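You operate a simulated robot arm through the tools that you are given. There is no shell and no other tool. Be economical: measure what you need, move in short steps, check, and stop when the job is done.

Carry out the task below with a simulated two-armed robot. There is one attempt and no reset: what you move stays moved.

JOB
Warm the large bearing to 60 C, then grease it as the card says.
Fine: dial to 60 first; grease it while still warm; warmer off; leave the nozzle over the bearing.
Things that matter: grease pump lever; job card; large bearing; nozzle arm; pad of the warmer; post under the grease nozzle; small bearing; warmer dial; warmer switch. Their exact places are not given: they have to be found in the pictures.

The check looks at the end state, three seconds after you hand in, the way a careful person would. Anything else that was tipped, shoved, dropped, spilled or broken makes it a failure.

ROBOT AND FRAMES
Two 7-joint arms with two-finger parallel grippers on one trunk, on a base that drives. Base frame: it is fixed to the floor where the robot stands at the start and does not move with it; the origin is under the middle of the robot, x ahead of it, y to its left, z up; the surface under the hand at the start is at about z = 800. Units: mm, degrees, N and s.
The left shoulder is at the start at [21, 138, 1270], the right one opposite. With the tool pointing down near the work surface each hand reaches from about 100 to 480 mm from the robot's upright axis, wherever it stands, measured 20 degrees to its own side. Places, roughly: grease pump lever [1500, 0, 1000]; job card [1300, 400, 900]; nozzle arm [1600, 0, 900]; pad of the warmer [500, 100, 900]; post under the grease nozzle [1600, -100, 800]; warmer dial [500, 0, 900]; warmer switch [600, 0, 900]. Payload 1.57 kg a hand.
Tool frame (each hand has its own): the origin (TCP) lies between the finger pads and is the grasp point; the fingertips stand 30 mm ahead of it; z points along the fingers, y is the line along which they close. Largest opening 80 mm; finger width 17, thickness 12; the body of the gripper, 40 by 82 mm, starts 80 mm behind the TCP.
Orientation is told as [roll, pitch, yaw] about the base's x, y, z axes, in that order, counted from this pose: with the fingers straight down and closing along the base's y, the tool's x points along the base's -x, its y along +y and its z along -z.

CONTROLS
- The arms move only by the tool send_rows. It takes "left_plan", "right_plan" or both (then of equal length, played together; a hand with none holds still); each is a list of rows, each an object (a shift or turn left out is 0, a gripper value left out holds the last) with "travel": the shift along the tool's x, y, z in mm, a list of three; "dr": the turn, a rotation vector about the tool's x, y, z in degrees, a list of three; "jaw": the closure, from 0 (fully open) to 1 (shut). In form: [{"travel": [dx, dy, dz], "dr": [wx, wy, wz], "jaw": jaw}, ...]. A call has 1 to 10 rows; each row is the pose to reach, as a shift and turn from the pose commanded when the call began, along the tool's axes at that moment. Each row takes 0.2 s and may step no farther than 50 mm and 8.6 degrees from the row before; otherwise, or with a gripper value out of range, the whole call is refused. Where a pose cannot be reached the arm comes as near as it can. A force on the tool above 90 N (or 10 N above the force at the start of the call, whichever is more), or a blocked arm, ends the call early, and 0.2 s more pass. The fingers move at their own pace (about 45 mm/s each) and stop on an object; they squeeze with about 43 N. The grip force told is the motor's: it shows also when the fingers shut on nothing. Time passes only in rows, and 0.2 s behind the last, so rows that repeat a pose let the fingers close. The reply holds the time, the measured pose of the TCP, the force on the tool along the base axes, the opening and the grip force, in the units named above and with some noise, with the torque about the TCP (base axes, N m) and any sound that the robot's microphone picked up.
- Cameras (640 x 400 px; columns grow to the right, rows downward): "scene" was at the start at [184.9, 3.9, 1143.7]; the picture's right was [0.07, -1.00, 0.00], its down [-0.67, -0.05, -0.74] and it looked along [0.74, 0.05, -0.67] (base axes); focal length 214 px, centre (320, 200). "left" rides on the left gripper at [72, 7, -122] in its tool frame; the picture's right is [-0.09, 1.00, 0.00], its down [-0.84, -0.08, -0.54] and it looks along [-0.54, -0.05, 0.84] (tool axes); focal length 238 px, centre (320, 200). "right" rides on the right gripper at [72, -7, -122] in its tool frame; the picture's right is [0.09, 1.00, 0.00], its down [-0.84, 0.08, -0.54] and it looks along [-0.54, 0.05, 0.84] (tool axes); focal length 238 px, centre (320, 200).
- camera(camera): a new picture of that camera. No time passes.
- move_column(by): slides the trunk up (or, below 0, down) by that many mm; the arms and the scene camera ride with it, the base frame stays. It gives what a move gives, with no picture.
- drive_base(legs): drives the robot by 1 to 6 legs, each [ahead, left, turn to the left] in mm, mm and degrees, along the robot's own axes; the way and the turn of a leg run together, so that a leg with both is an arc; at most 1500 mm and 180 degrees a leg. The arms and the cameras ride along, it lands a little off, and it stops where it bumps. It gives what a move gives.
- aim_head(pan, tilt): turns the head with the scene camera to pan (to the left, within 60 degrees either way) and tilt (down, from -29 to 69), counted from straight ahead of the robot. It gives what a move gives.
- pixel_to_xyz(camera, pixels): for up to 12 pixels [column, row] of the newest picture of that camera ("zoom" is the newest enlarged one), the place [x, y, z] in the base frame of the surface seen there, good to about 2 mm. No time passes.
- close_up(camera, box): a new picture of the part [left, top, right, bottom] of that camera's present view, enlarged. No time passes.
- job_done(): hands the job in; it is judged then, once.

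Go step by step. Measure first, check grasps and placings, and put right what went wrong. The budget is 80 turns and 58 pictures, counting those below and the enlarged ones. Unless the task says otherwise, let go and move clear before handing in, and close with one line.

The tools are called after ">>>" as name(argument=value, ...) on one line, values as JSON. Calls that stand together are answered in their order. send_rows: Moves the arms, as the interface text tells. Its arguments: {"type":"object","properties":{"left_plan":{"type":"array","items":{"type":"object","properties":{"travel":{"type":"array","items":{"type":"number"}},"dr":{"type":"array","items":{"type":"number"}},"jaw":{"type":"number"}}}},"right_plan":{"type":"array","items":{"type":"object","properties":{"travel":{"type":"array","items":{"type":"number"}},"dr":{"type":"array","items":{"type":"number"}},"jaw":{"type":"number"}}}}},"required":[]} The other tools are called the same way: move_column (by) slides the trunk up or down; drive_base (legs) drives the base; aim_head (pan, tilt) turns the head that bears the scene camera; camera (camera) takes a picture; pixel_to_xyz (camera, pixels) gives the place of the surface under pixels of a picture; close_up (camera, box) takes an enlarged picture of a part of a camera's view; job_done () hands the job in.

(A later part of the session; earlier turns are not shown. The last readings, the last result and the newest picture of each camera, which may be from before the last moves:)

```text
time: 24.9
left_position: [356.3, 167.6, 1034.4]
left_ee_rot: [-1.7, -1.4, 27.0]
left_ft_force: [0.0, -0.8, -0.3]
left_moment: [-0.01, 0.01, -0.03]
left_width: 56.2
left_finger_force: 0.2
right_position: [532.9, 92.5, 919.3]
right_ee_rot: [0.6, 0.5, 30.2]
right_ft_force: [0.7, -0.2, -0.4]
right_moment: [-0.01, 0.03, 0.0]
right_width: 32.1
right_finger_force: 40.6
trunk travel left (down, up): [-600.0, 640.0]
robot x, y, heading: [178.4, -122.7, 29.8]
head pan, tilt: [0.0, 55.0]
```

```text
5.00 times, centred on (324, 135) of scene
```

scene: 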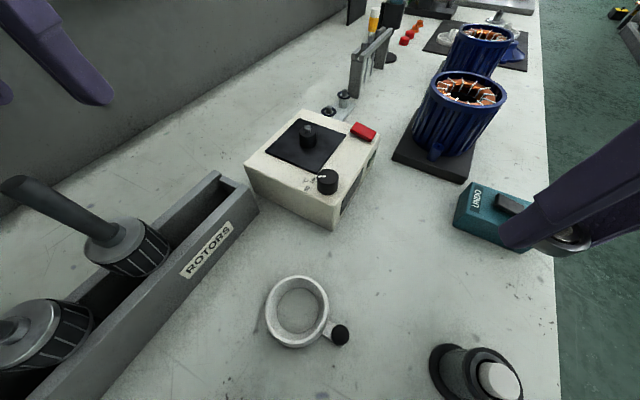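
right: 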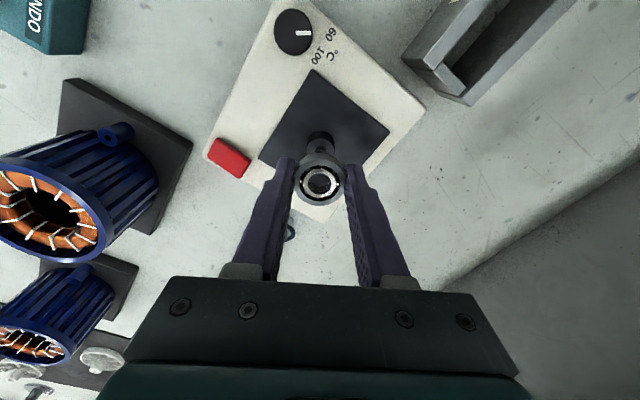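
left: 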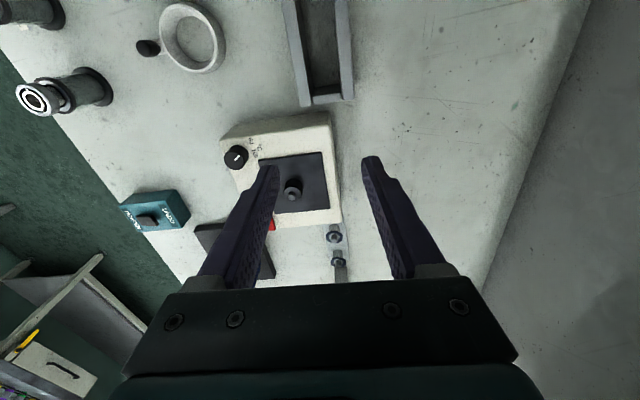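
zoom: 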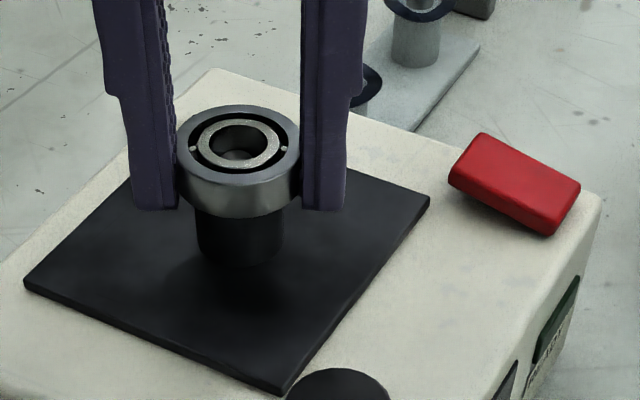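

The spigot shows inside the bore, and the bearing is nearly seated with no contact yet. I'll lower gently until I feel contact.

>>> send_rows(right_plan=[{"travel": [0, 0, 1.5]}, {"travel": [0, 0, 3]}, {"travel": [0, 0, 3]}])

```text
time: 25.7
left_position: [356.9, 167.8, 1033.5]
left_ee_rot: [-1.7, -1.5, 27.0]
left_ft_force: [-0.4, -0.1, 0.5]
left_moment: [0.01, 0.02, -0.02]
left_width: 56.0
left_finger_force: 0.1
right_position: [532.0, 93.9, 916.4]
right_ee_rot: [0.6, 0.5, 30.2]
right_ft_force: [-0.7, 0.7, 1.1]
right_moment: [-0.01, -0.01, -0.04]
right_width: 32.2
right_finger_force: 40.4
trunk travel left (down, up): [-600.0, 640.0]
robot x, y, heading: [177.8, -127.0, 29.6]
head pan, tilt: [0.0, 55.0]
```

>>> send_rows(right_plan=[{"travel": [0, 0, 1.5]}, {"travel": [0, 0, 3]}, {"travel": [0, 0, 3]}])

>>> close_up(camera="right", box=[272, 120, 368, 210])

```text
time: 26.5
left_position: [356.4, 169.4, 1034.0]
left_ee_rot: [-1.7, -1.5, 27.0]
left_ft_force: [0.6, 0.0, 0.5]
left_moment: [0.01, 0.0, 0.0]
left_width: 55.8
left_finger_force: 0.1
right_position: [531.1, 92.7, 915.7]
right_ee_rot: [0.7, 0.4, 30.1]
right_ft_force: [-7.5, -8.1, 31.4]
right_moment: [-0.15, -0.06, -0.05]
right_width: 32.2
right_finger_force: 40.7
trunk travel left (down, up): [-600.0, 640.0]
robot x, y, heading: [178.0, -122.2, 29.6]
head pan, tilt: [0.0, 55.0]
```

```text
4.44 times, centred on (320, 165) of right
```

zoom: 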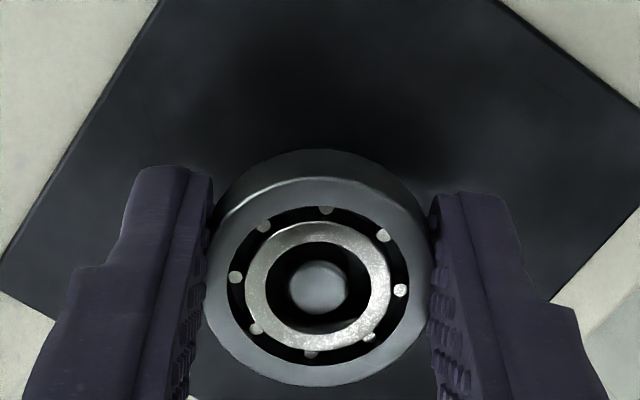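

The bearing is in contact at 31 N with the spigot inside the bore. I'll ease off, open and lift.

>>> send_rows(right_plan=[{"travel": [0, 0, -1.5]}, {"travel": [0, 0, -1.5], "jaw": 0.4}, {"travel": [0, 0, -1.5], "jaw": 0.4}, {"travel": [0, 0, -20], "jaw": 0.4}, {"travel": [0, 0, -50]}, {"travel": [0, 0, -60]}, {"travel": [0, 0, -60]}])

>>> close_up(camera="scene", box=[276, 95, 372, 175])

```text
time: 28.1
left_position: [356.8, 167.8, 1033.4]
left_ee_rot: [-1.7, -1.5, 27.0]
left_ft_force: [0.1, 0.0, -0.2]
left_moment: [-0.03, -0.03, -0.03]
left_width: 56.1
left_finger_force: 0.1
right_position: [531.7, 93.0, 973.8]
right_ee_rot: [0.5, 0.5, 30.2]
right_ft_force: [0.0, 0.3, -0.2]
right_moment: [-0.03, 0.02, 0.0]
right_width: 47.8
right_finger_force: 0.1
trunk travel left (down, up): [-600.0, 640.0]
robot x, y, heading: [178.7, -124.6, 29.6]
head pan, tilt: [0.0, 55.0]
```

```text
5.00 times, centred on (324, 135) of scene
```

zoom: 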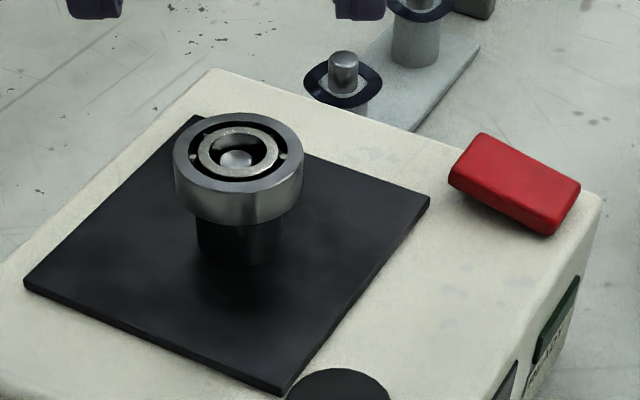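

The bearing sits level on the warmer post. The switch rocker is high at its +y end (595,45,882), so I'll close the right hand and press that end.

>>> send_rows(right_plan=[{"travel": [-10, -22, 0], "jaw": 1}, {"travel": [-20, -45, 0]}, {"travel": [-30, -67, 0]}, {"travel": [-30, -67, 15]}, {"travel": [-30, -67, 35]}, {"travel": [-30, -67, 50]}, {"travel": [-30, -67, 55]}, {"travel": [-30, -67, 55]}])

>>> close_up(camera="scene", box=[300, 85, 396, 165])

```text
time: 29.9
left_position: [356.7, 168.0, 1034.0]
left_ee_rot: [-1.7, -1.5, 27.1]
left_ft_force: [1.0, -0.2, 0.1]
left_moment: [-0.01, 0.01, -0.01]
left_width: 56.1
left_finger_force: 0.0
right_position: [591.6, 49.7, 919.0]
right_ee_rot: [0.6, 0.5, 30.1]
right_ft_force: [-0.7, -1.1, -0.3]
right_moment: [-0.01, 0.01, -0.01]
right_width: 0.1
right_finger_force: 21.5
trunk travel left (down, up): [-600.0, 640.0]
robot x, y, heading: [181.4, -125.4, 29.8]
head pan, tilt: [0.0, 55.0]
```

```text
5.00 times, centred on (348, 125) of scene
```

zoom: 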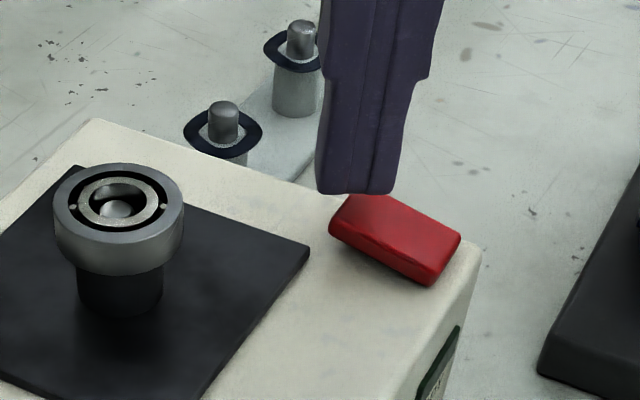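

The tip is right over the raised end. I'll press down and come back up.

>>> send_rows(right_plan=[{"travel": [0, 0, 5]}, {"travel": [0, 0, 9]}, {"travel": [0, 0, 13]}, {"travel": [0, 0, 13]}, {"travel": [0, 0, -10]}, {"travel": [20, 0, -40]}, {"travel": [50, 0, -50]}])

>>> close_up(camera="scene", box=[300, 85, 396, 165])

```text
time: 31.5
left_position: [356.6, 167.5, 1034.9]
left_ee_rot: [-1.6, -1.6, 27.0]
left_ft_force: [-0.3, 0.0, 0.1]
left_moment: [-0.01, 0.0, 0.01]
left_width: 55.8
left_finger_force: 0.1
right_position: [585.8, 64.2, 959.3]
right_ee_rot: [0.5, 0.5, 30.1]
right_ft_force: [0.8, -0.6, 0.3]
right_moment: [-0.04, 0.0, 0.01]
right_width: 0.2
right_finger_force: 21.6
right hand out of reach, approached as far as the arm can: row 6, 7
trunk travel left (down, up): [-600.0, 640.0]
robot x, y, heading: [180.0, -125.3, 29.6]
head pan, tilt: [0.0, 55.0]
```

```text
5.00 times, centred on (348, 125) of scene
```

zoom: 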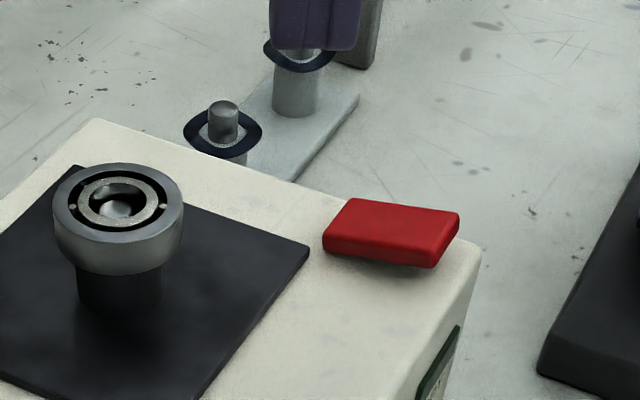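

The switch toggled and its −y end is now raised. I'll read the warmer's side panel.

>>> close_up(camera="scene", box=[330, 140, 394, 220])

>>> pixel_to_xyz(camera="scene", pixels=[[370, 160], [350, 195], [490, 385]])

```text
5.00 times, centred on (362, 180) of scene
```

zoom: 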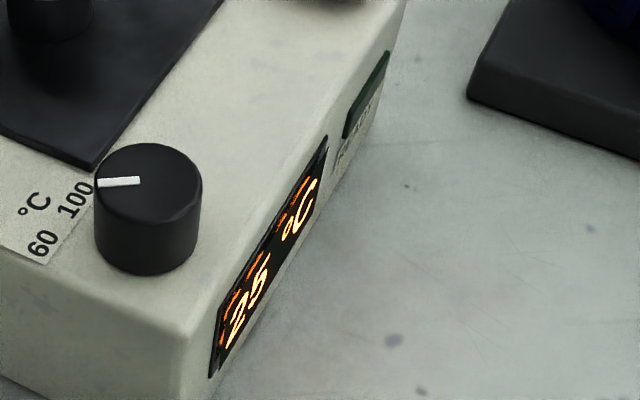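

```text
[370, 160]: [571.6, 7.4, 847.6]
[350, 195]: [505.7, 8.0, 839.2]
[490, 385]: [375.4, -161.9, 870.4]
```

The display is lit at 25 °C, with a ready lamp beside it. While it heats I'll hold the right hand open above the bearing.

>>> send_rows(right_plan=[{"travel": [0, 0, -15]}, {"travel": [10, 17, -15], "jaw": 0.4}, {"travel": [20, 34, -15]}, {"travel": [31.8, 51.9, -15]}, {"travel": [31.8, 51.9, -15]}, {"travel": [31.8, 51.9, -15]}, {"travel": [31.8, 51.9, -15]}, {"travel": [31.8, 51.9, -15]}, {"travel": [31.8, 51.9, -15]}, {"travel": [31.8, 51.9, -15]}])

>>> send_rows(right_plan=[{"jaw": 0.4}, {"jaw": 0.4}, {"jaw": 0.4}, {"jaw": 0.4}, {"jaw": 0.4}, {"jaw": 0.4}, {"jaw": 0.4}, {"jaw": 0.4}, {"jaw": 0.4}, {"jaw": 0.4}])

>>> close_up(camera="scene", box=[330, 140, 394, 220])

```text
time: 33.7
left_position: [357.4, 168.4, 1034.7]
left_ee_rot: [-1.7, -1.5, 27.0]
left_ft_force: [0.0, -0.6, -0.8]
left_moment: [0.0, 0.0, 0.0]
left_width: 56.3
left_finger_force: 0.1
right_position: [554.1, 92.9, 976.6]
right_ee_rot: [0.6, 0.6, 30.1]
right_ft_force: [-0.7, 0.4, 0.2]
right_moment: [0.01, -0.04, 0.02]
right_width: 48.1
right_finger_force: 0.0
right hand out of reach, approached as far as the arm can: row 2, 3, 4, 5
trunk travel left (down, up): [-600.0, 640.0]
robot x, y, heading: [181.0, -125.3, 29.7]
head pan, tilt: [0.0, 55.0]
```

```text
time: 35.9
left_position: [356.8, 168.7, 1035.2]
left_ee_rot: [-1.7, -1.5, 27.0]
left_ft_force: [-0.2, -0.2, -0.4]
left_moment: [-0.02, 0.01, -0.01]
left_width: 56.0
left_finger_force: 0.0
right_position: [553.8, 92.6, 975.3]
right_ee_rot: [0.6, 0.5, 30.1]
right_ft_force: [0.3, 0.7, 0.3]
right_moment: [0.0, 0.0, 0.01]
right_width: 48.0
right_finger_force: 0.1
trunk travel left (down, up): [-600.0, 640.0]
robot x, y, heading: [180.5, -125.6, 29.5]
head pan, tilt: [0.0, 55.0]
```

```text
5.00 times, centred on (362, 180) of scene
```

zoom: 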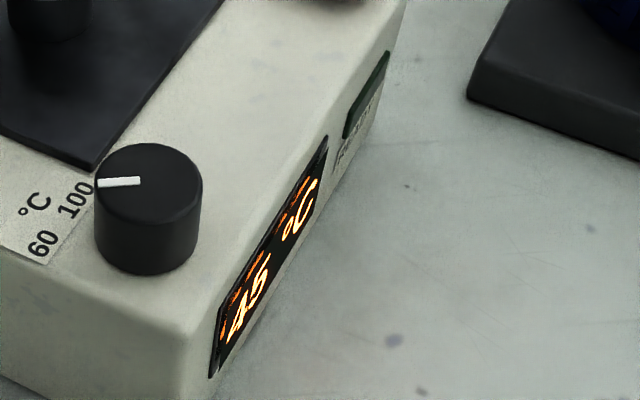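

It reads 45 °C and is climbing about 4°/s. I'll centre the right hand over the bearing while waiting.

>>> send_rows(right_plan=[{"travel": [10, 5, 0]}, {"travel": [19, 11, 0]}, {"travel": [19, 11, 0]}, {"travel": [19, 11, 0]}, {"travel": [19, 11, 0]}, {"travel": [19, 11, 0]}, {"travel": [19, 11, 0]}, {"travel": [19, 11, 0]}, {"travel": [19, 11, 0]}, {"travel": [19, 11, 0]}])

>>> send_rows(right_plan=[{"jaw": 0.4}, {"jaw": 0.4}, {"jaw": 0.4}, {"jaw": 0.4}, {"jaw": 0.4}, {"jaw": 0.4}, {"jaw": 0.4}, {"jaw": 0.4}, {"jaw": 0.4}, {"jaw": 0.4}])

>>> close_up(camera="scene", box=[290, 100, 394, 220])

```text
time: 38.1
left_position: [356.6, 168.0, 1034.9]
left_ee_rot: [-1.7, -1.4, 26.9]
left_ft_force: [-0.3, -0.3, -0.5]
left_moment: [0.04, 0.01, 0.01]
left_width: 55.7
left_finger_force: 0.1
right_position: [510.2, 89.2, 973.3]
right_ee_rot: [0.6, 0.5, 30.1]
right_ft_force: [0.3, 0.8, -0.5]
right_moment: [-0.02, -0.04, 0.0]
right_width: 47.9
right_finger_force: 0.1
right hand out of reach, approached as far as the arm can: row 1
trunk travel left (down, up): [-600.0, 640.0]
robot x, y, heading: [180.0, -124.2, 29.6]
head pan, tilt: [0.0, 55.0]
```

```text
time: 40.3
left_position: [357.8, 168.4, 1034.6]
left_ee_rot: [-1.7, -1.5, 27.1]
left_ft_force: [-0.3, 0.1, 0.6]
left_moment: [0.0, 0.01, -0.01]
left_width: 56.0
left_finger_force: 0.1
right_position: [511.0, 90.1, 974.0]
right_ee_rot: [0.5, 0.5, 30.1]
right_ft_force: [-0.4, -0.4, -1.0]
right_moment: [-0.01, 0.01, -0.03]
right_width: 48.0
right_finger_force: 0.2
trunk travel left (down, up): [-600.0, 640.0]
robot x, y, heading: [181.5, -122.0, 29.5]
head pan, tilt: [0.0, 55.0]
```

```text
3.33 times, centred on (342, 160) of scene
```

zoom: 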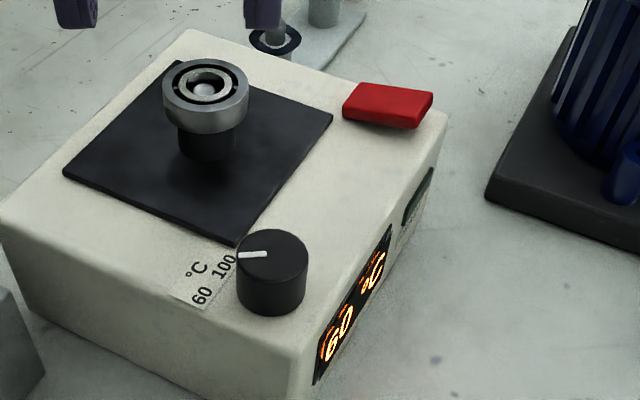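

It reads 60 °C, but the ready lamp is still dark, so I'll let it soak a little. Meanwhile I'll close the hand and place it over the switch's raised −y end, at (591,13).

>>> send_rows(right_plan=[{"travel": [-10, -35, 0], "jaw": 1}, {"travel": [-20, -70, 0]}, {"travel": [-30.8, -106.7, 0]}, {"travel": [-30.8, -106.7, 20]}, {"travel": [-30.8, -106.7, 40]}, {"travel": [-30.8, -106.7, 50]}, {"travel": [-30.8, -106.7, 50]}, {"travel": [-30.8, -106.7, 50]}, {"travel": [-30.8, -106.7, 50]}, {"travel": [-30.8, -106.7, 50]}])

>>> close_up(camera="scene", box=[310, 100, 406, 220])

```text
time: 42.5
left_position: [356.0, 168.9, 1035.9]
left_ee_rot: [-1.8, -1.6, 27.0]
left_ft_force: [-0.4, 0.6, 0.6]
left_moment: [0.01, 0.0, 0.01]
left_width: 56.1
left_finger_force: 0.2
right_position: [595.0, 13.8, 922.0]
right_ee_rot: [0.6, 0.5, 30.0]
right_ft_force: [-0.4, 0.4, 0.0]
right_moment: [0.03, 0.01, 0.0]
right_width: 0.0
right_finger_force: 21.1
trunk travel left (down, up): [-600.0, 640.0]
robot x, y, heading: [181.0, -127.4, 29.7]
head pan, tilt: [0.0, 55.0]
```

```text
3.33 times, centred on (358, 160) of scene
```

zoom: 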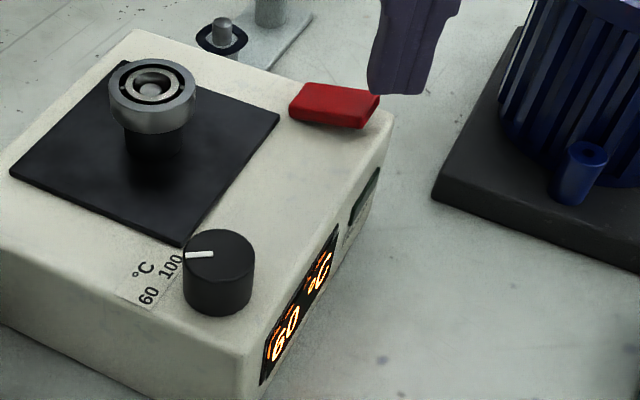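

Still 60 °C with the lamp dark. I'll wait about 6 s more and look again.

>>> send_rows(right_plan=[{"jaw": 1}, {"jaw": 1}, {"jaw": 1}, {"jaw": 1}, {"jaw": 1}, {"jaw": 1}, {"jaw": 1}, {"jaw": 1}, {"jaw": 1}, {"jaw": 1}])

>>> send_rows(right_plan=[{"jaw": 1}, {"jaw": 1}, {"jaw": 1}, {"jaw": 1}, {"jaw": 1}, {"jaw": 1}, {"jaw": 1}, {"jaw": 1}, {"jaw": 1}, {"jaw": 1}])

>>> send_rows(right_plan=[{"jaw": 1}, {"jaw": 1}, {"jaw": 1}, {"jaw": 1}, {"jaw": 1}, {"jaw": 1}, {"jaw": 1}, {"jaw": 1}, {"jaw": 1}, {"jaw": 1}])

>>> close_up(camera="scene", box=[310, 100, 406, 220])

```text
time: 44.7
left_position: [357.1, 168.5, 1034.2]
left_ee_rot: [-1.7, -1.5, 27.0]
left_ft_force: [-0.4, -0.6, 0.5]
left_moment: [0.01, 0.01, 0.02]
left_width: 56.2
left_finger_force: 0.1
right_position: [594.2, 13.8, 922.2]
right_ee_rot: [0.7, 0.4, 30.1]
right_ft_force: [-0.3, 0.3, -0.3]
right_moment: [-0.02, -0.01, -0.01]
right_width: 0.1
right_finger_force: 21.3
trunk travel left (down, up): [-600.0, 640.0]
robot x, y, heading: [177.3, -125.7, 29.7]
head pan, tilt: [0.0, 55.0]
```

```text
time: 46.9
left_position: [356.4, 169.3, 1034.8]
left_ee_rot: [-1.7, -1.5, 26.9]
left_ft_force: [0.4, 0.8, 0.2]
left_moment: [0.02, 0.02, -0.01]
left_width: 55.9
left_finger_force: 0.0
right_position: [594.5, 13.2, 921.7]
right_ee_rot: [0.6, 0.5, 30.1]
right_ft_force: [-0.9, -0.3, 0.4]
right_moment: [0.02, 0.03, -0.02]
right_width: 0.0
right_finger_force: 21.7
trunk travel left (down, up): [-600.0, 640.0]
robot x, y, heading: [180.2, -125.7, 29.5]
head pan, tilt: [0.0, 55.0]
```

```text
time: 49.1
left_position: [356.3, 167.9, 1035.0]
left_ee_rot: [-1.7, -1.5, 27.0]
left_ft_force: [-0.7, 0.5, 0.3]
left_moment: [0.03, -0.02, 0.06]
left_width: 56.0
left_finger_force: 0.0
right_position: [594.2, 12.5, 922.0]
right_ee_rot: [0.5, 0.3, 30.1]
right_ft_force: [-0.5, 0.4, 0.2]
right_moment: [0.0, 0.02, 0.0]
right_width: 0.3
right_finger_force: 21.2
trunk travel left (down, up): [-600.0, 640.0]
robot x, y, heading: [180.0, -125.5, 29.6]
head pan, tilt: [0.0, 55.0]
```

```text
3.33 times, centred on (358, 160) of scene
```

zoom: 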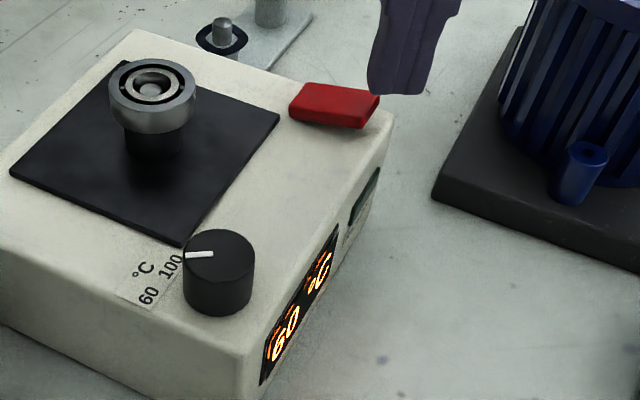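

The display holds at 60. I'll take one tight zoom of the lamp label.

>>> close_up(camera="scene", box=[354, 146, 386, 178])

```text
12.50 times, centred on (370, 162) of scene
```

zoom: 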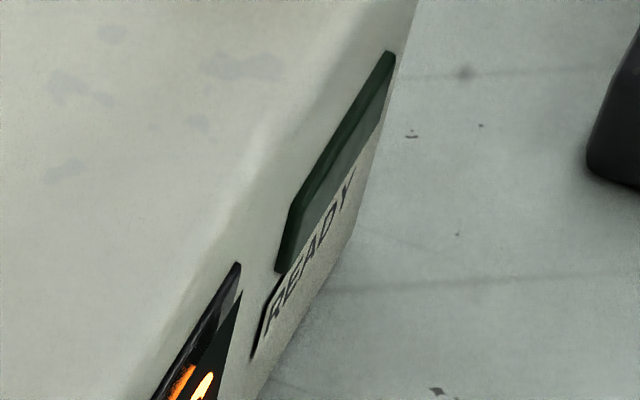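

A READY lamp exists and isn't lit yet, so the bearing is probably lagging behind the pad. I'll wait another 11 s or so.

>>> send_rows(right_plan=[{"jaw": 1}, {"jaw": 1}, {"jaw": 1}, {"jaw": 1}, {"jaw": 1}, {"jaw": 1}, {"jaw": 1}, {"jaw": 1}, {"jaw": 1}, {"jaw": 1}])

>>> send_rows(right_plan=[{"jaw": 1}, {"jaw": 1}, {"jaw": 1}, {"jaw": 1}, {"jaw": 1}, {"jaw": 1}, {"jaw": 1}, {"jaw": 1}, {"jaw": 1}, {"jaw": 1}])

>>> send_rows(right_plan=[{"jaw": 1}, {"jaw": 1}, {"jaw": 1}, {"jaw": 1}, {"jaw": 1}, {"jaw": 1}, {"jaw": 1}, {"jaw": 1}, {"jaw": 1}, {"jaw": 1}])

>>> send_rows(right_plan=[{"jaw": 1}, {"jaw": 1}, {"jaw": 1}, {"jaw": 1}, {"jaw": 1}, {"jaw": 1}, {"jaw": 1}, {"jaw": 1}, {"jaw": 1}, {"jaw": 1}])

>>> send_rows(right_plan=[{"jaw": 1}, {"jaw": 1}, {"jaw": 1}, {"jaw": 1}, {"jaw": 1}, {"jaw": 1}, {"jaw": 1}, {"jaw": 1}, {"jaw": 1}, {"jaw": 1}])

>>> close_up(camera="scene", box=[310, 100, 406, 220])

```text
time: 51.3
left_position: [356.3, 168.7, 1034.4]
left_ee_rot: [-1.7, -1.4, 27.0]
left_ft_force: [-0.1, -0.9, 0.2]
left_moment: [-0.02, 0.01, 0.01]
left_width: 56.4
left_finger_force: 0.1
right_position: [594.5, 13.0, 923.0]
right_ee_rot: [0.6, 0.5, 30.0]
right_ft_force: [0.8, 0.6, -0.2]
right_moment: [-0.01, 0.0, -0.03]
right_width: 0.1
right_finger_force: 21.5
trunk travel left (down, up): [-600.0, 640.0]
robot x, y, heading: [183.7, -123.7, 29.6]
head pan, tilt: [0.0, 55.0]
```

```text
time: 53.5
left_position: [356.3, 168.5, 1034.1]
left_ee_rot: [-1.7, -1.6, 27.0]
left_ft_force: [0.4, 0.0, -1.0]
left_moment: [0.0, -0.01, -0.01]
left_width: 56.0
left_finger_force: 0.2
right_position: [594.3, 12.7, 922.2]
right_ee_rot: [0.6, 0.6, 30.1]
right_ft_force: [0.0, 0.3, 1.0]
right_moment: [0.0, -0.01, 0.0]
right_width: 0.0
right_finger_force: 21.2
trunk travel left (down, up): [-600.0, 640.0]
robot x, y, heading: [181.3, -127.3, 29.7]
head pan, tilt: [0.0, 55.0]
```

```text
time: 55.7
left_position: [358.6, 167.4, 1033.2]
left_ee_rot: [-1.7, -1.5, 27.1]
left_ft_force: [-0.4, -0.9, -0.1]
left_moment: [0.01, -0.02, 0.02]
left_width: 56.0
left_finger_force: 0.1
right_position: [593.9, 12.5, 922.5]
right_ee_rot: [0.5, 0.5, 30.1]
right_ft_force: [0.0, -0.9, 0.9]
right_moment: [-0.01, -0.07, -0.01]
right_width: 0.0
right_finger_force: 21.1
trunk travel left (down, up): [-600.0, 640.0]
robot x, y, heading: [182.4, -124.8, 29.5]
head pan, tilt: [0.0, 55.0]
```

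```text
time: 57.9
left_position: [356.7, 168.8, 1034.6]
left_ee_rot: [-1.8, -1.6, 27.0]
left_ft_force: [-0.3, 0.1, 0.0]
left_moment: [-0.04, 0.0, 0.0]
left_width: 56.1
left_finger_force: 0.0
right_position: [593.6, 12.3, 922.5]
right_ee_rot: [0.6, 0.4, 30.2]
right_ft_force: [-0.8, 0.7, -0.5]
right_moment: [0.02, -0.01, 0.0]
right_width: 0.0
right_finger_force: 21.2
trunk travel left (down, up): [-600.0, 640.0]
robot x, y, heading: [179.6, -123.4, 29.4]
head pan, tilt: [0.0, 55.0]
```

```text
time: 60.1
left_position: [356.9, 168.6, 1034.1]
left_ee_rot: [-1.7, -1.4, 27.0]
left_ft_force: [0.2, 0.4, -0.4]
left_moment: [0.01, -0.04, 0.0]
left_width: 56.3
left_finger_force: 0.0
right_position: [595.3, 12.6, 923.5]
right_ee_rot: [0.5, 0.5, 30.0]
right_ft_force: [-0.3, 0.5, 0.0]
right_moment: [0.0, -0.01, -0.03]
right_width: 0.0
right_finger_force: 21.1
trunk travel left (down, up): [-600.0, 640.0]
robot x, y, heading: [179.1, -125.0, 29.4]
head pan, tilt: [0.0, 55.0]
```

```text
3.33 times, centred on (358, 160) of scene
```

zoom: 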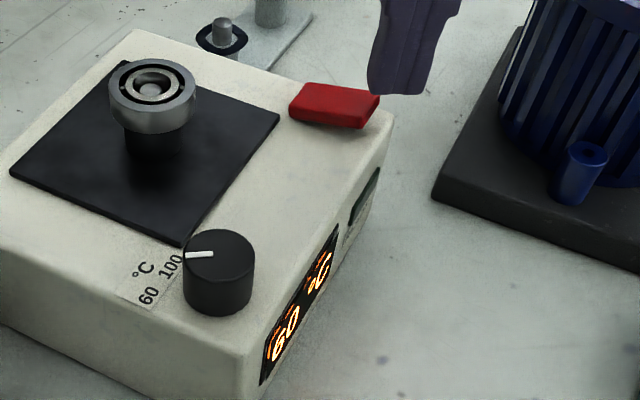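

It still isn't ready. I'll wait a longer stretch before spending another picture.

>>> send_rows(right_plan=[{"jaw": 1}, {"jaw": 1}, {"jaw": 1}, {"jaw": 1}, {"jaw": 1}, {"jaw": 1}, {"jaw": 1}, {"jaw": 1}, {"jaw": 1}, {"jaw": 1}])

>>> send_rows(right_plan=[{"jaw": 1}, {"jaw": 1}, {"jaw": 1}, {"jaw": 1}, {"jaw": 1}, {"jaw": 1}, {"jaw": 1}, {"jaw": 1}, {"jaw": 1}, {"jaw": 1}])

>>> send_rows(right_plan=[{"jaw": 1}, {"jaw": 1}, {"jaw": 1}, {"jaw": 1}, {"jaw": 1}, {"jaw": 1}, {"jaw": 1}, {"jaw": 1}, {"jaw": 1}, {"jaw": 1}])

>>> send_rows(right_plan=[{"jaw": 1}, {"jaw": 1}, {"jaw": 1}, {"jaw": 1}, {"jaw": 1}, {"jaw": 1}, {"jaw": 1}, {"jaw": 1}, {"jaw": 1}, {"jaw": 1}])

>>> send_rows(right_plan=[{"jaw": 1}, {"jaw": 1}, {"jaw": 1}, {"jaw": 1}, {"jaw": 1}, {"jaw": 1}, {"jaw": 1}, {"jaw": 1}, {"jaw": 1}, {"jaw": 1}])

>>> send_rows(right_plan=[{"jaw": 1}, {"jaw": 1}, {"jaw": 1}, {"jaw": 1}, {"jaw": 1}, {"jaw": 1}, {"jaw": 1}, {"jaw": 1}, {"jaw": 1}, {"jaw": 1}])

>>> send_rows(right_plan=[{"jaw": 1}, {"jaw": 1}, {"jaw": 1}, {"jaw": 1}, {"jaw": 1}, {"jaw": 1}, {"jaw": 1}, {"jaw": 1}, {"jaw": 1}, {"jaw": 1}])

>>> send_rows(right_plan=[{"jaw": 1}, {"jaw": 1}, {"jaw": 1}, {"jaw": 1}, {"jaw": 1}, {"jaw": 1}, {"jaw": 1}, {"jaw": 1}, {"jaw": 1}, {"jaw": 1}])

>>> send_rows(right_plan=[{"jaw": 1}, {"jaw": 1}, {"jaw": 1}, {"jaw": 1}, {"jaw": 1}, {"jaw": 1}, {"jaw": 1}, {"jaw": 1}, {"jaw": 1}, {"jaw": 1}])

>>> send_rows(right_plan=[{"jaw": 1}, {"jaw": 1}, {"jaw": 1}, {"jaw": 1}, {"jaw": 1}, {"jaw": 1}, {"jaw": 1}, {"jaw": 1}, {"jaw": 1}, {"jaw": 1}])

>>> close_up(camera="scene", box=[310, 100, 406, 220])

```text
time: 62.3
left_position: [357.1, 168.2, 1033.9]
left_ee_rot: [-1.8, -1.5, 27.0]
left_ft_force: [-0.3, -0.2, -0.2]
left_moment: [0.03, -0.02, 0.01]
left_width: 56.0
left_finger_force: 0.0
right_position: [594.8, 12.5, 922.4]
right_ee_rot: [0.6, 0.5, 30.1]
right_ft_force: [0.7, -0.4, 0.3]
right_moment: [0.01, -0.02, -0.02]
right_width: 0.0
right_finger_force: 20.8
trunk travel left (down, up): [-600.0, 640.0]
robot x, y, heading: [180.2, -127.3, 29.6]
head pan, tilt: [0.0, 55.0]
```

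```text
time: 64.5
left_position: [356.5, 168.3, 1034.5]
left_ee_rot: [-1.6, -1.5, 27.0]
left_ft_force: [0.6, -0.2, 0.2]
left_moment: [0.01, 0.0, 0.01]
left_width: 56.1
left_finger_force: 0.0
right_position: [592.9, 11.9, 922.2]
right_ee_rot: [0.5, 0.5, 30.1]
right_ft_force: [-0.2, 0.0, -0.3]
right_moment: [0.01, 0.03, 0.02]
right_width: 0.2
right_finger_force: 21.5
trunk travel left (down, up): [-600.0, 640.0]
robot x, y, heading: [181.6, -124.9, 29.7]
head pan, tilt: [0.0, 55.0]
```

```text
time: 66.7
left_position: [357.5, 168.0, 1033.9]
left_ee_rot: [-1.7, -1.5, 27.0]
left_ft_force: [0.0, 0.3, 0.6]
left_moment: [0.04, 0.03, 0.01]
left_width: 56.1
left_finger_force: 0.0
right_position: [594.9, 11.6, 923.2]
right_ee_rot: [0.6, 0.4, 30.0]
right_ft_force: [0.4, 0.5, -0.4]
right_moment: [0.02, -0.02, -0.02]
right_width: 0.4
right_finger_force: 20.6
trunk travel left (down, up): [-600.0, 640.0]
robot x, y, heading: [180.8, -125.6, 29.5]
head pan, tilt: [0.0, 55.0]
```

```text
time: 68.9
left_position: [358.0, 168.0, 1033.7]
left_ee_rot: [-1.7, -1.4, 27.0]
left_ft_force: [-0.2, 0.6, 0.5]
left_moment: [0.01, 0.01, -0.02]
left_width: 55.7
left_finger_force: 0.1
right_position: [594.2, 13.4, 922.3]
right_ee_rot: [0.6, 0.5, 30.1]
right_ft_force: [-0.5, -1.1, 0.8]
right_moment: [0.0, 0.04, 0.0]
right_width: 0.0
right_finger_force: 21.2
trunk travel left (down, up): [-600.0, 640.0]
robot x, y, heading: [180.2, -124.5, 29.7]
head pan, tilt: [0.0, 55.0]
```

```text
time: 71.1
left_position: [357.2, 168.5, 1034.9]
left_ee_rot: [-1.7, -1.5, 27.0]
left_ft_force: [0.6, 0.3, -0.4]
left_moment: [-0.01, -0.04, -0.02]
left_width: 55.9
left_finger_force: 0.2
right_position: [594.9, 12.6, 922.4]
right_ee_rot: [0.7, 0.5, 30.1]
right_ft_force: [0.0, 0.7, -0.8]
right_moment: [0.02, -0.02, 0.02]
right_width: 0.0
right_finger_force: 21.1
trunk travel left (down, up): [-600.0, 640.0]
robot x, y, heading: [182.2, -126.1, 29.7]
head pan, tilt: [0.0, 55.0]
```

```text
time: 73.3
left_position: [355.7, 168.2, 1033.5]
left_ee_rot: [-1.7, -1.5, 27.0]
left_ft_force: [0.7, 0.2, 0.2]
left_moment: [0.01, 0.04, -0.03]
left_width: 55.9
left_finger_force: 0.1
right_position: [594.6, 11.8, 923.1]
right_ee_rot: [0.6, 0.5, 30.2]
right_ft_force: [-0.2, 0.0, -0.1]
right_moment: [-0.01, 0.02, 0.01]
right_width: 0.0
right_finger_force: 21.7
trunk travel left (down, up): [-600.0, 640.0]
robot x, y, heading: [178.8, -125.4, 29.5]
head pan, tilt: [0.0, 55.0]
```

```text
time: 75.5
left_position: [356.5, 168.6, 1034.6]
left_ee_rot: [-1.7, -1.5, 27.0]
left_ft_force: [0.0, 0.1, -0.8]
left_moment: [0.0, 0.0, 0.0]
left_width: 56.0
left_finger_force: 0.0
right_position: [593.7, 12.7, 922.6]
right_ee_rot: [0.5, 0.4, 30.2]
right_ft_force: [-0.1, 0.2, 0.4]
right_moment: [0.02, -0.04, -0.02]
right_width: 0.1
right_finger_force: 21.4
trunk travel left (down, up): [-600.0, 640.0]
robot x, y, heading: [174.7, -124.0, 29.7]
head pan, tilt: [0.0, 55.0]
```

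```text
time: 77.7
left_position: [356.2, 168.7, 1034.2]
left_ee_rot: [-1.7, -1.4, 26.9]
left_ft_force: [-0.2, -0.3, -0.4]
left_moment: [0.03, 0.01, 0.0]
left_width: 56.1
left_finger_force: 0.0
right_position: [593.5, 11.9, 922.1]
right_ee_rot: [0.5, 0.5, 30.1]
right_ft_force: [0.0, 0.4, 0.1]
right_moment: [0.02, -0.02, -0.01]
right_width: 0.0
right_finger_force: 20.8
trunk travel left (down, up): [-600.0, 640.0]
robot x, y, heading: [178.6, -124.7, 29.4]
head pan, tilt: [0.0, 55.0]
```

```text
time: 79.9
left_position: [357.4, 168.5, 1034.6]
left_ee_rot: [-1.6, -1.5, 27.0]
left_ft_force: [-0.6, 0.1, -0.5]
left_moment: [0.0, -0.01, -0.01]
left_width: 55.8
left_finger_force: 0.2
right_position: [594.4, 12.0, 923.7]
right_ee_rot: [0.7, 0.4, 30.2]
right_ft_force: [0.0, -0.4, -0.4]
right_moment: [0.0, 0.0, 0.0]
right_width: 0.0
right_finger_force: 21.1
trunk travel left (down, up): [-600.0, 640.0]
robot x, y, heading: [180.7, -125.0, 29.7]
head pan, tilt: [0.0, 55.0]
```

```text
time: 82.1
left_position: [355.9, 168.6, 1034.2]
left_ee_rot: [-1.6, -1.5, 26.9]
left_ft_force: [0.3, 0.4, -0.1]
left_moment: [0.02, 0.0, 0.0]
left_width: 56.0
left_finger_force: 0.1
right_position: [595.6, 13.0, 923.6]
right_ee_rot: [0.6, 0.5, 30.1]
right_ft_force: [1.0, 0.2, 0.5]
right_moment: [-0.03, 0.0, -0.02]
right_width: 0.0
right_finger_force: 21.5
trunk travel left (down, up): [-600.0, 640.0]
robot x, y, heading: [181.2, -126.3, 29.5]
head pan, tilt: [0.0, 55.0]
```

```text
3.33 times, centred on (358, 160) of scene
```

zoom: 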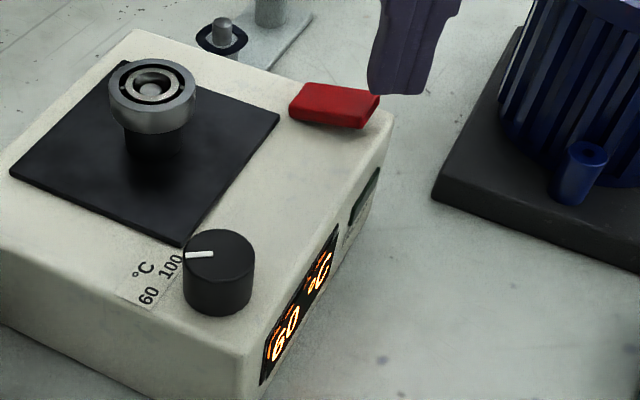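

Still no READY. I'll check with measurements whether the bearing is really seated on the post (rim, spigot and shoulder).

>>> pixel_to_xyz(camera="zoom", pixels=[[114, 90], [192, 90], [152, 66], [152, 108], [152, 89], [152, 130], [152, 140], [130, 135], [175, 135], [120, 117], [188, 117], [152, 128]])

```text
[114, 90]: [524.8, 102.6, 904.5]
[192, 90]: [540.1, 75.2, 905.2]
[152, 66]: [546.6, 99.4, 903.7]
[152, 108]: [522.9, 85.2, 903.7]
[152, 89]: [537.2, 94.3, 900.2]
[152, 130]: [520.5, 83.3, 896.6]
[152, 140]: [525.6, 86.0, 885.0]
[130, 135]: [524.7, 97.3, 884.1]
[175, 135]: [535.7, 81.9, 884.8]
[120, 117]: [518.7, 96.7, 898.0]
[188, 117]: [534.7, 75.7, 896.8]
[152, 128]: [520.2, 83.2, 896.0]
```

The bearing is seated, with its top at 904 and level. The warm-through is probably just slow, so I'll keep waiting.

>>> send_rows(right_plan=[{"jaw": 1}, {"jaw": 1}, {"jaw": 1}, {"jaw": 1}, {"jaw": 1}, {"jaw": 1}, {"jaw": 1}, {"jaw": 1}, {"jaw": 1}, {"jaw": 1}])

>>> send_rows(right_plan=[{"jaw": 1}, {"jaw": 1}, {"jaw": 1}, {"jaw": 1}, {"jaw": 1}, {"jaw": 1}, {"jaw": 1}, {"jaw": 1}, {"jaw": 1}, {"jaw": 1}])

>>> send_rows(right_plan=[{"jaw": 1}, {"jaw": 1}, {"jaw": 1}, {"jaw": 1}, {"jaw": 1}, {"jaw": 1}, {"jaw": 1}, {"jaw": 1}, {"jaw": 1}, {"jaw": 1}])

>>> send_rows(right_plan=[{"jaw": 1}, {"jaw": 1}, {"jaw": 1}, {"jaw": 1}, {"jaw": 1}, {"jaw": 1}, {"jaw": 1}, {"jaw": 1}, {"jaw": 1}, {"jaw": 1}])

>>> send_rows(right_plan=[{"jaw": 1}, {"jaw": 1}, {"jaw": 1}, {"jaw": 1}, {"jaw": 1}, {"jaw": 1}, {"jaw": 1}, {"jaw": 1}, {"jaw": 1}, {"jaw": 1}])

>>> send_rows(right_plan=[{"jaw": 1}, {"jaw": 1}, {"jaw": 1}, {"jaw": 1}, {"jaw": 1}, {"jaw": 1}, {"jaw": 1}, {"jaw": 1}, {"jaw": 1}, {"jaw": 1}])

>>> send_rows(right_plan=[{"jaw": 1}, {"jaw": 1}, {"jaw": 1}, {"jaw": 1}, {"jaw": 1}, {"jaw": 1}, {"jaw": 1}, {"jaw": 1}, {"jaw": 1}, {"jaw": 1}])

>>> send_rows(right_plan=[{"jaw": 1}, {"jaw": 1}, {"jaw": 1}, {"jaw": 1}, {"jaw": 1}, {"jaw": 1}, {"jaw": 1}, {"jaw": 1}, {"jaw": 1}, {"jaw": 1}])

>>> send_rows(right_plan=[{"jaw": 1}, {"jaw": 1}, {"jaw": 1}, {"jaw": 1}, {"jaw": 1}, {"jaw": 1}, {"jaw": 1}, {"jaw": 1}, {"jaw": 1}, {"jaw": 1}])

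>>> send_rows(right_plan=[{"jaw": 1}, {"jaw": 1}, {"jaw": 1}, {"jaw": 1}, {"jaw": 1}, {"jaw": 1}, {"jaw": 1}, {"jaw": 1}, {"jaw": 1}, {"jaw": 1}])

>>> send_rows(right_plan=[{"jaw": 1}, {"jaw": 1}, {"jaw": 1}, {"jaw": 1}, {"jaw": 1}, {"jaw": 1}, {"jaw": 1}, {"jaw": 1}, {"jaw": 1}, {"jaw": 1}])

>>> send_rows(right_plan=[{"jaw": 1}, {"jaw": 1}, {"jaw": 1}, {"jaw": 1}, {"jaw": 1}, {"jaw": 1}, {"jaw": 1}, {"jaw": 1}, {"jaw": 1}, {"jaw": 1}])

>>> send_rows(right_plan=[{"jaw": 1}, {"jaw": 1}, {"jaw": 1}, {"jaw": 1}, {"jaw": 1}, {"jaw": 1}, {"jaw": 1}, {"jaw": 1}, {"jaw": 1}, {"jaw": 1}])

>>> send_rows(right_plan=[{"jaw": 1}, {"jaw": 1}, {"jaw": 1}, {"jaw": 1}, {"jaw": 1}, {"jaw": 1}, {"jaw": 1}, {"jaw": 1}, {"jaw": 1}, {"jaw": 1}])

>>> close_up(camera="scene", box=[330, 135, 394, 225])

```text
time: 84.3
left_position: [357.0, 168.6, 1033.6]
left_ee_rot: [-1.8, -1.5, 27.1]
left_ft_force: [0.3, 0.3, -0.8]
left_moment: [0.0, -0.01, 0.0]
left_width: 56.2
left_finger_force: 0.1
right_position: [593.9, 12.9, 922.6]
right_ee_rot: [0.6, 0.5, 30.1]
right_ft_force: [0.0, -0.1, 0.1]
right_moment: [0.01, -0.01, -0.01]
right_width: 0.0
right_finger_force: 21.6
trunk travel left (down, up): [-600.0, 640.0]
robot x, y, heading: [182.4, -128.0, 29.6]
head pan, tilt: [0.0, 55.0]
```

```text
time: 86.5
left_position: [356.4, 168.8, 1034.3]
left_ee_rot: [-1.7, -1.4, 27.0]
left_ft_force: [-0.3, -0.2, -0.4]
left_moment: [-0.02, 0.0, -0.03]
left_width: 56.0
left_finger_force: 0.1
right_position: [594.1, 11.9, 922.8]
right_ee_rot: [0.6, 0.6, 30.1]
right_ft_force: [-0.5, -0.1, -0.3]
right_moment: [0.01, -0.03, -0.01]
right_width: 0.0
right_finger_force: 21.2
trunk travel left (down, up): [-600.0, 640.0]
robot x, y, heading: [180.6, -123.6, 29.7]
head pan, tilt: [0.0, 55.0]
```

```text
time: 88.7
left_position: [356.7, 167.9, 1033.5]
left_ee_rot: [-1.8, -1.5, 27.0]
left_ft_force: [-0.2, -0.4, 0.7]
left_moment: [0.0, -0.02, 0.02]
left_width: 56.1
left_finger_force: 0.0
right_position: [595.1, 12.1, 921.7]
right_ee_rot: [0.7, 0.5, 30.1]
right_ft_force: [0.4, 0.1, 0.8]
right_moment: [0.0, -0.03, 0.0]
right_width: 0.1
right_finger_force: 21.3
trunk travel left (down, up): [-600.0, 640.0]
robot x, y, heading: [178.3, -125.6, 29.7]
head pan, tilt: [0.0, 55.0]
```

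```text
time: 90.9
left_position: [356.4, 169.8, 1034.3]
left_ee_rot: [-1.7, -1.5, 27.0]
left_ft_force: [0.2, 0.1, -0.3]
left_moment: [0.01, -0.03, -0.02]
left_width: 56.4
left_finger_force: 0.0
right_position: [595.5, 12.2, 922.0]
right_ee_rot: [0.6, 0.5, 30.2]
right_ft_force: [0.2, -0.6, -0.7]
right_moment: [0.01, -0.01, -0.03]
right_width: 0.0
right_finger_force: 21.3
trunk travel left (down, up): [-600.0, 640.0]
robot x, y, heading: [177.1, -124.1, 29.6]
head pan, tilt: [0.0, 55.0]
```

```text
time: 93.1
left_position: [356.2, 168.7, 1034.1]
left_ee_rot: [-1.6, -1.5, 27.1]
left_ft_force: [0.8, -0.2, 0.0]
left_moment: [0.02, 0.01, -0.02]
left_width: 56.5
left_finger_force: 0.1
right_position: [593.9, 12.4, 922.5]
right_ee_rot: [0.6, 0.5, 30.1]
right_ft_force: [-0.1, -0.1, -1.3]
right_moment: [-0.04, 0.01, -0.01]
right_width: 0.2
right_finger_force: 21.3
trunk travel left (down, up): [-600.0, 640.0]
robot x, y, heading: [182.2, -126.7, 29.5]
head pan, tilt: [0.0, 55.0]
```

```text
time: 95.3
left_position: [356.3, 168.9, 1034.1]
left_ee_rot: [-1.7, -1.6, 27.0]
left_ft_force: [-0.2, 0.2, 0.9]
left_moment: [0.0, 0.02, 0.0]
left_width: 55.9
left_finger_force: 0.0
right_position: [595.4, 13.2, 921.8]
right_ee_rot: [0.6, 0.6, 30.0]
right_ft_force: [-0.3, 0.0, 0.2]
right_moment: [0.01, 0.03, 0.02]
right_width: 0.1
right_finger_force: 21.4
trunk travel left (down, up): [-600.0, 640.0]
robot x, y, heading: [183.1, -123.8, 29.5]
head pan, tilt: [0.0, 55.0]
```

```text
time: 97.5
left_position: [357.9, 167.8, 1034.7]
left_ee_rot: [-1.7, -1.6, 27.0]
left_ft_force: [-0.6, 0.1, -0.3]
left_moment: [0.0, 0.0, -0.01]
left_width: 55.9
left_finger_force: 0.0
right_position: [594.3, 12.5, 922.1]
right_ee_rot: [0.6, 0.5, 30.1]
right_ft_force: [0.2, -0.4, -0.3]
right_moment: [-0.02, 0.04, 0.03]
right_width: 0.0
right_finger_force: 21.1
trunk travel left (down, up): [-600.0, 640.0]
robot x, y, heading: [183.2, -126.3, 29.5]
head pan, tilt: [0.0, 55.0]
```

```text
time: 99.7
left_position: [356.5, 168.2, 1034.4]
left_ee_rot: [-1.7, -1.6, 27.0]
left_ft_force: [-0.1, 0.1, -0.3]
left_moment: [0.02, -0.01, 0.03]
left_width: 56.0
left_finger_force: 0.1
right_position: [593.8, 12.6, 923.4]
right_ee_rot: [0.6, 0.6, 30.1]
right_ft_force: [0.2, 0.5, 0.6]
right_moment: [-0.02, -0.03, -0.02]
right_width: 0.1
right_finger_force: 20.9
trunk travel left (down, up): [-600.0, 640.0]
robot x, y, heading: [178.4, -124.8, 29.5]
head pan, tilt: [0.0, 55.0]
```

```text
time: 101.9
left_position: [356.0, 167.2, 1033.9]
left_ee_rot: [-1.6, -1.5, 27.0]
left_ft_force: [-1.1, -0.6, 0.7]
left_moment: [0.02, 0.02, 0.05]
left_width: 55.9
left_finger_force: 0.0
right_position: [593.2, 13.0, 922.4]
right_ee_rot: [0.5, 0.5, 30.2]
right_ft_force: [0.1, 1.3, 0.0]
right_moment: [0.0, 0.0, 0.0]
right_width: 0.0
right_finger_force: 21.2
trunk travel left (down, up): [-600.0, 640.0]
robot x, y, heading: [184.1, -126.7, 29.6]
head pan, tilt: [0.0, 55.0]
```

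```text
time: 104.1
left_position: [357.0, 168.0, 1033.3]
left_ee_rot: [-1.7, -1.5, 27.0]
left_ft_force: [0.1, 0.8, 0.4]
left_moment: [-0.01, 0.01, 0.02]
left_width: 56.0
left_finger_force: 0.1
right_position: [595.0, 13.0, 922.3]
right_ee_rot: [0.6, 0.5, 30.1]
right_ft_force: [-0.4, 0.5, 0.1]
right_moment: [0.01, -0.01, 0.0]
right_width: 0.0
right_finger_force: 21.0
trunk travel left (down, up): [-600.0, 640.0]
robot x, y, heading: [181.2, -127.0, 29.5]
head pan, tilt: [0.0, 55.0]
```

```text
time: 106.3
left_position: [356.2, 168.1, 1034.6]
left_ee_rot: [-1.7, -1.5, 27.0]
left_ft_force: [0.5, -0.1, 0.1]
left_moment: [-0.01, 0.0, 0.0]
left_width: 55.9
left_finger_force: 0.0
right_position: [595.3, 13.7, 922.6]
right_ee_rot: [0.6, 0.5, 30.2]
right_ft_force: [0.4, 0.2, 0.0]
right_moment: [0.0, 0.0, 0.0]
right_width: 0.0
right_finger_force: 21.2
trunk travel left (down, up): [-600.0, 640.0]
robot x, y, heading: [184.5, -128.3, 29.6]
head pan, tilt: [0.0, 55.0]
```

```text
time: 108.5
left_position: [356.9, 168.8, 1034.3]
left_ee_rot: [-1.6, -1.5, 27.0]
left_ft_force: [0.2, 0.1, -0.1]
left_moment: [-0.03, 0.04, 0.03]
left_width: 55.9
left_finger_force: 0.0
right_position: [594.6, 13.4, 922.0]
right_ee_rot: [0.6, 0.5, 30.2]
right_ft_force: [0.1, -0.3, -0.2]
right_moment: [0.01, 0.03, -0.01]
right_width: 0.1
right_finger_force: 21.1
trunk travel left (down, up): [-600.0, 640.0]
robot x, y, heading: [183.1, -128.5, 29.6]
head pan, tilt: [0.0, 55.0]
```

```text
time: 110.7
left_position: [357.7, 168.7, 1033.2]
left_ee_rot: [-1.7, -1.4, 27.1]
left_ft_force: [0.5, 0.1, -0.3]
left_moment: [0.01, -0.01, -0.01]
left_width: 56.0
left_finger_force: 0.2
right_position: [595.0, 13.0, 922.7]
right_ee_rot: [0.6, 0.4, 30.1]
right_ft_force: [0.7, -0.2, -0.2]
right_moment: [0.0, 0.02, 0.03]
right_width: 0.2
right_finger_force: 21.2
trunk travel left (down, up): [-600.0, 640.0]
robot x, y, heading: [180.0, -125.7, 29.5]
head pan, tilt: [0.0, 55.0]
```

```text
time: 112.9
left_position: [356.6, 167.9, 1033.5]
left_ee_rot: [-1.7, -1.5, 27.0]
left_ft_force: [0.4, 0.0, -0.4]
left_moment: [0.0, 0.0, 0.02]
left_width: 55.9
left_finger_force: 0.1
right_position: [593.9, 11.3, 922.7]
right_ee_rot: [0.5, 0.5, 30.1]
right_ft_force: [-0.3, 0.3, 0.0]
right_moment: [-0.04, 0.03, -0.02]
right_width: 0.0
right_finger_force: 20.9
trunk travel left (down, up): [-600.0, 640.0]
robot x, y, heading: [180.6, -127.7, 29.7]
head pan, tilt: [0.0, 55.0]
```

```text
4.44 times, centred on (362, 180) of scene
```

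zoom: 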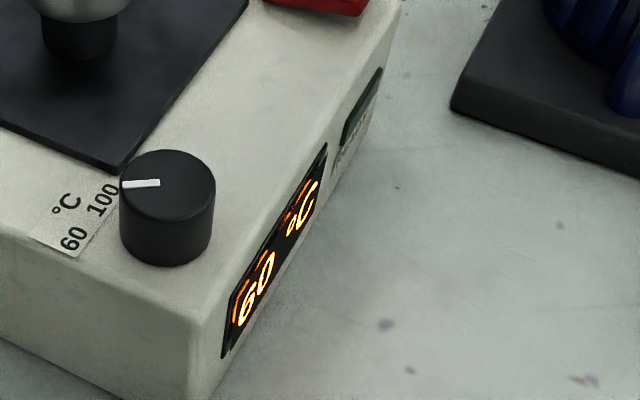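

Display is steady at 60 but READY is still dark after 70 s. The bearing sits about 2 mm off the post's centre, so I'll re-grip it and check its seating from above while time passes.

>>> send_rows(right_plan=[{"travel": [0, 0, -35], "jaw": 0.4}, {"travel": [4, 33, -50]}, {"travel": [8, 66, -50]}, {"travel": [12.5, 99.4, -50]}, {"travel": [12.5, 99.4, -50]}, {"travel": [12.5, 99.4, -20]}, {"travel": [12.5, 99.4, -20]}])

>>> close_up(camera="right", box=[256, 110, 384, 210])

>>> pixel_to_xyz(camera="zoom", pixels=[[320, 200], [320, 240], [320, 160]])

```text
time: 114.5
left_position: [357.5, 168.5, 1033.7]
left_ee_rot: [-1.7, -1.4, 26.9]
left_ft_force: [-0.5, 0.7, -0.2]
left_moment: [0.03, 0.0, -0.02]
left_width: 55.9
left_finger_force: 0.1
right_position: [529.3, 93.8, 942.3]
right_ee_rot: [0.6, 0.5, 30.0]
right_ft_force: [0.1, 0.2, -0.1]
right_moment: [0.02, 0.0, 0.02]
right_width: 47.9
right_finger_force: 0.0
trunk travel left (down, up): [-600.0, 640.0]
robot x, y, heading: [176.3, -129.7, 29.7]
head pan, tilt: [0.0, 55.0]
```

```text
4.00 times, centred on (320, 160) of right
```

zoom: 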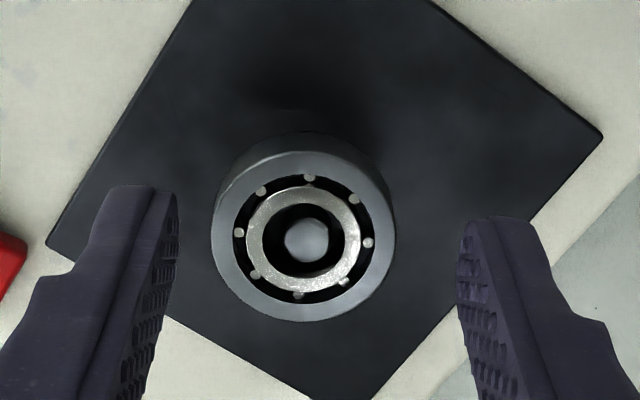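

```text
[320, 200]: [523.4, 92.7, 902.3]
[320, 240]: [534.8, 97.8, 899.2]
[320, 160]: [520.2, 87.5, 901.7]
```

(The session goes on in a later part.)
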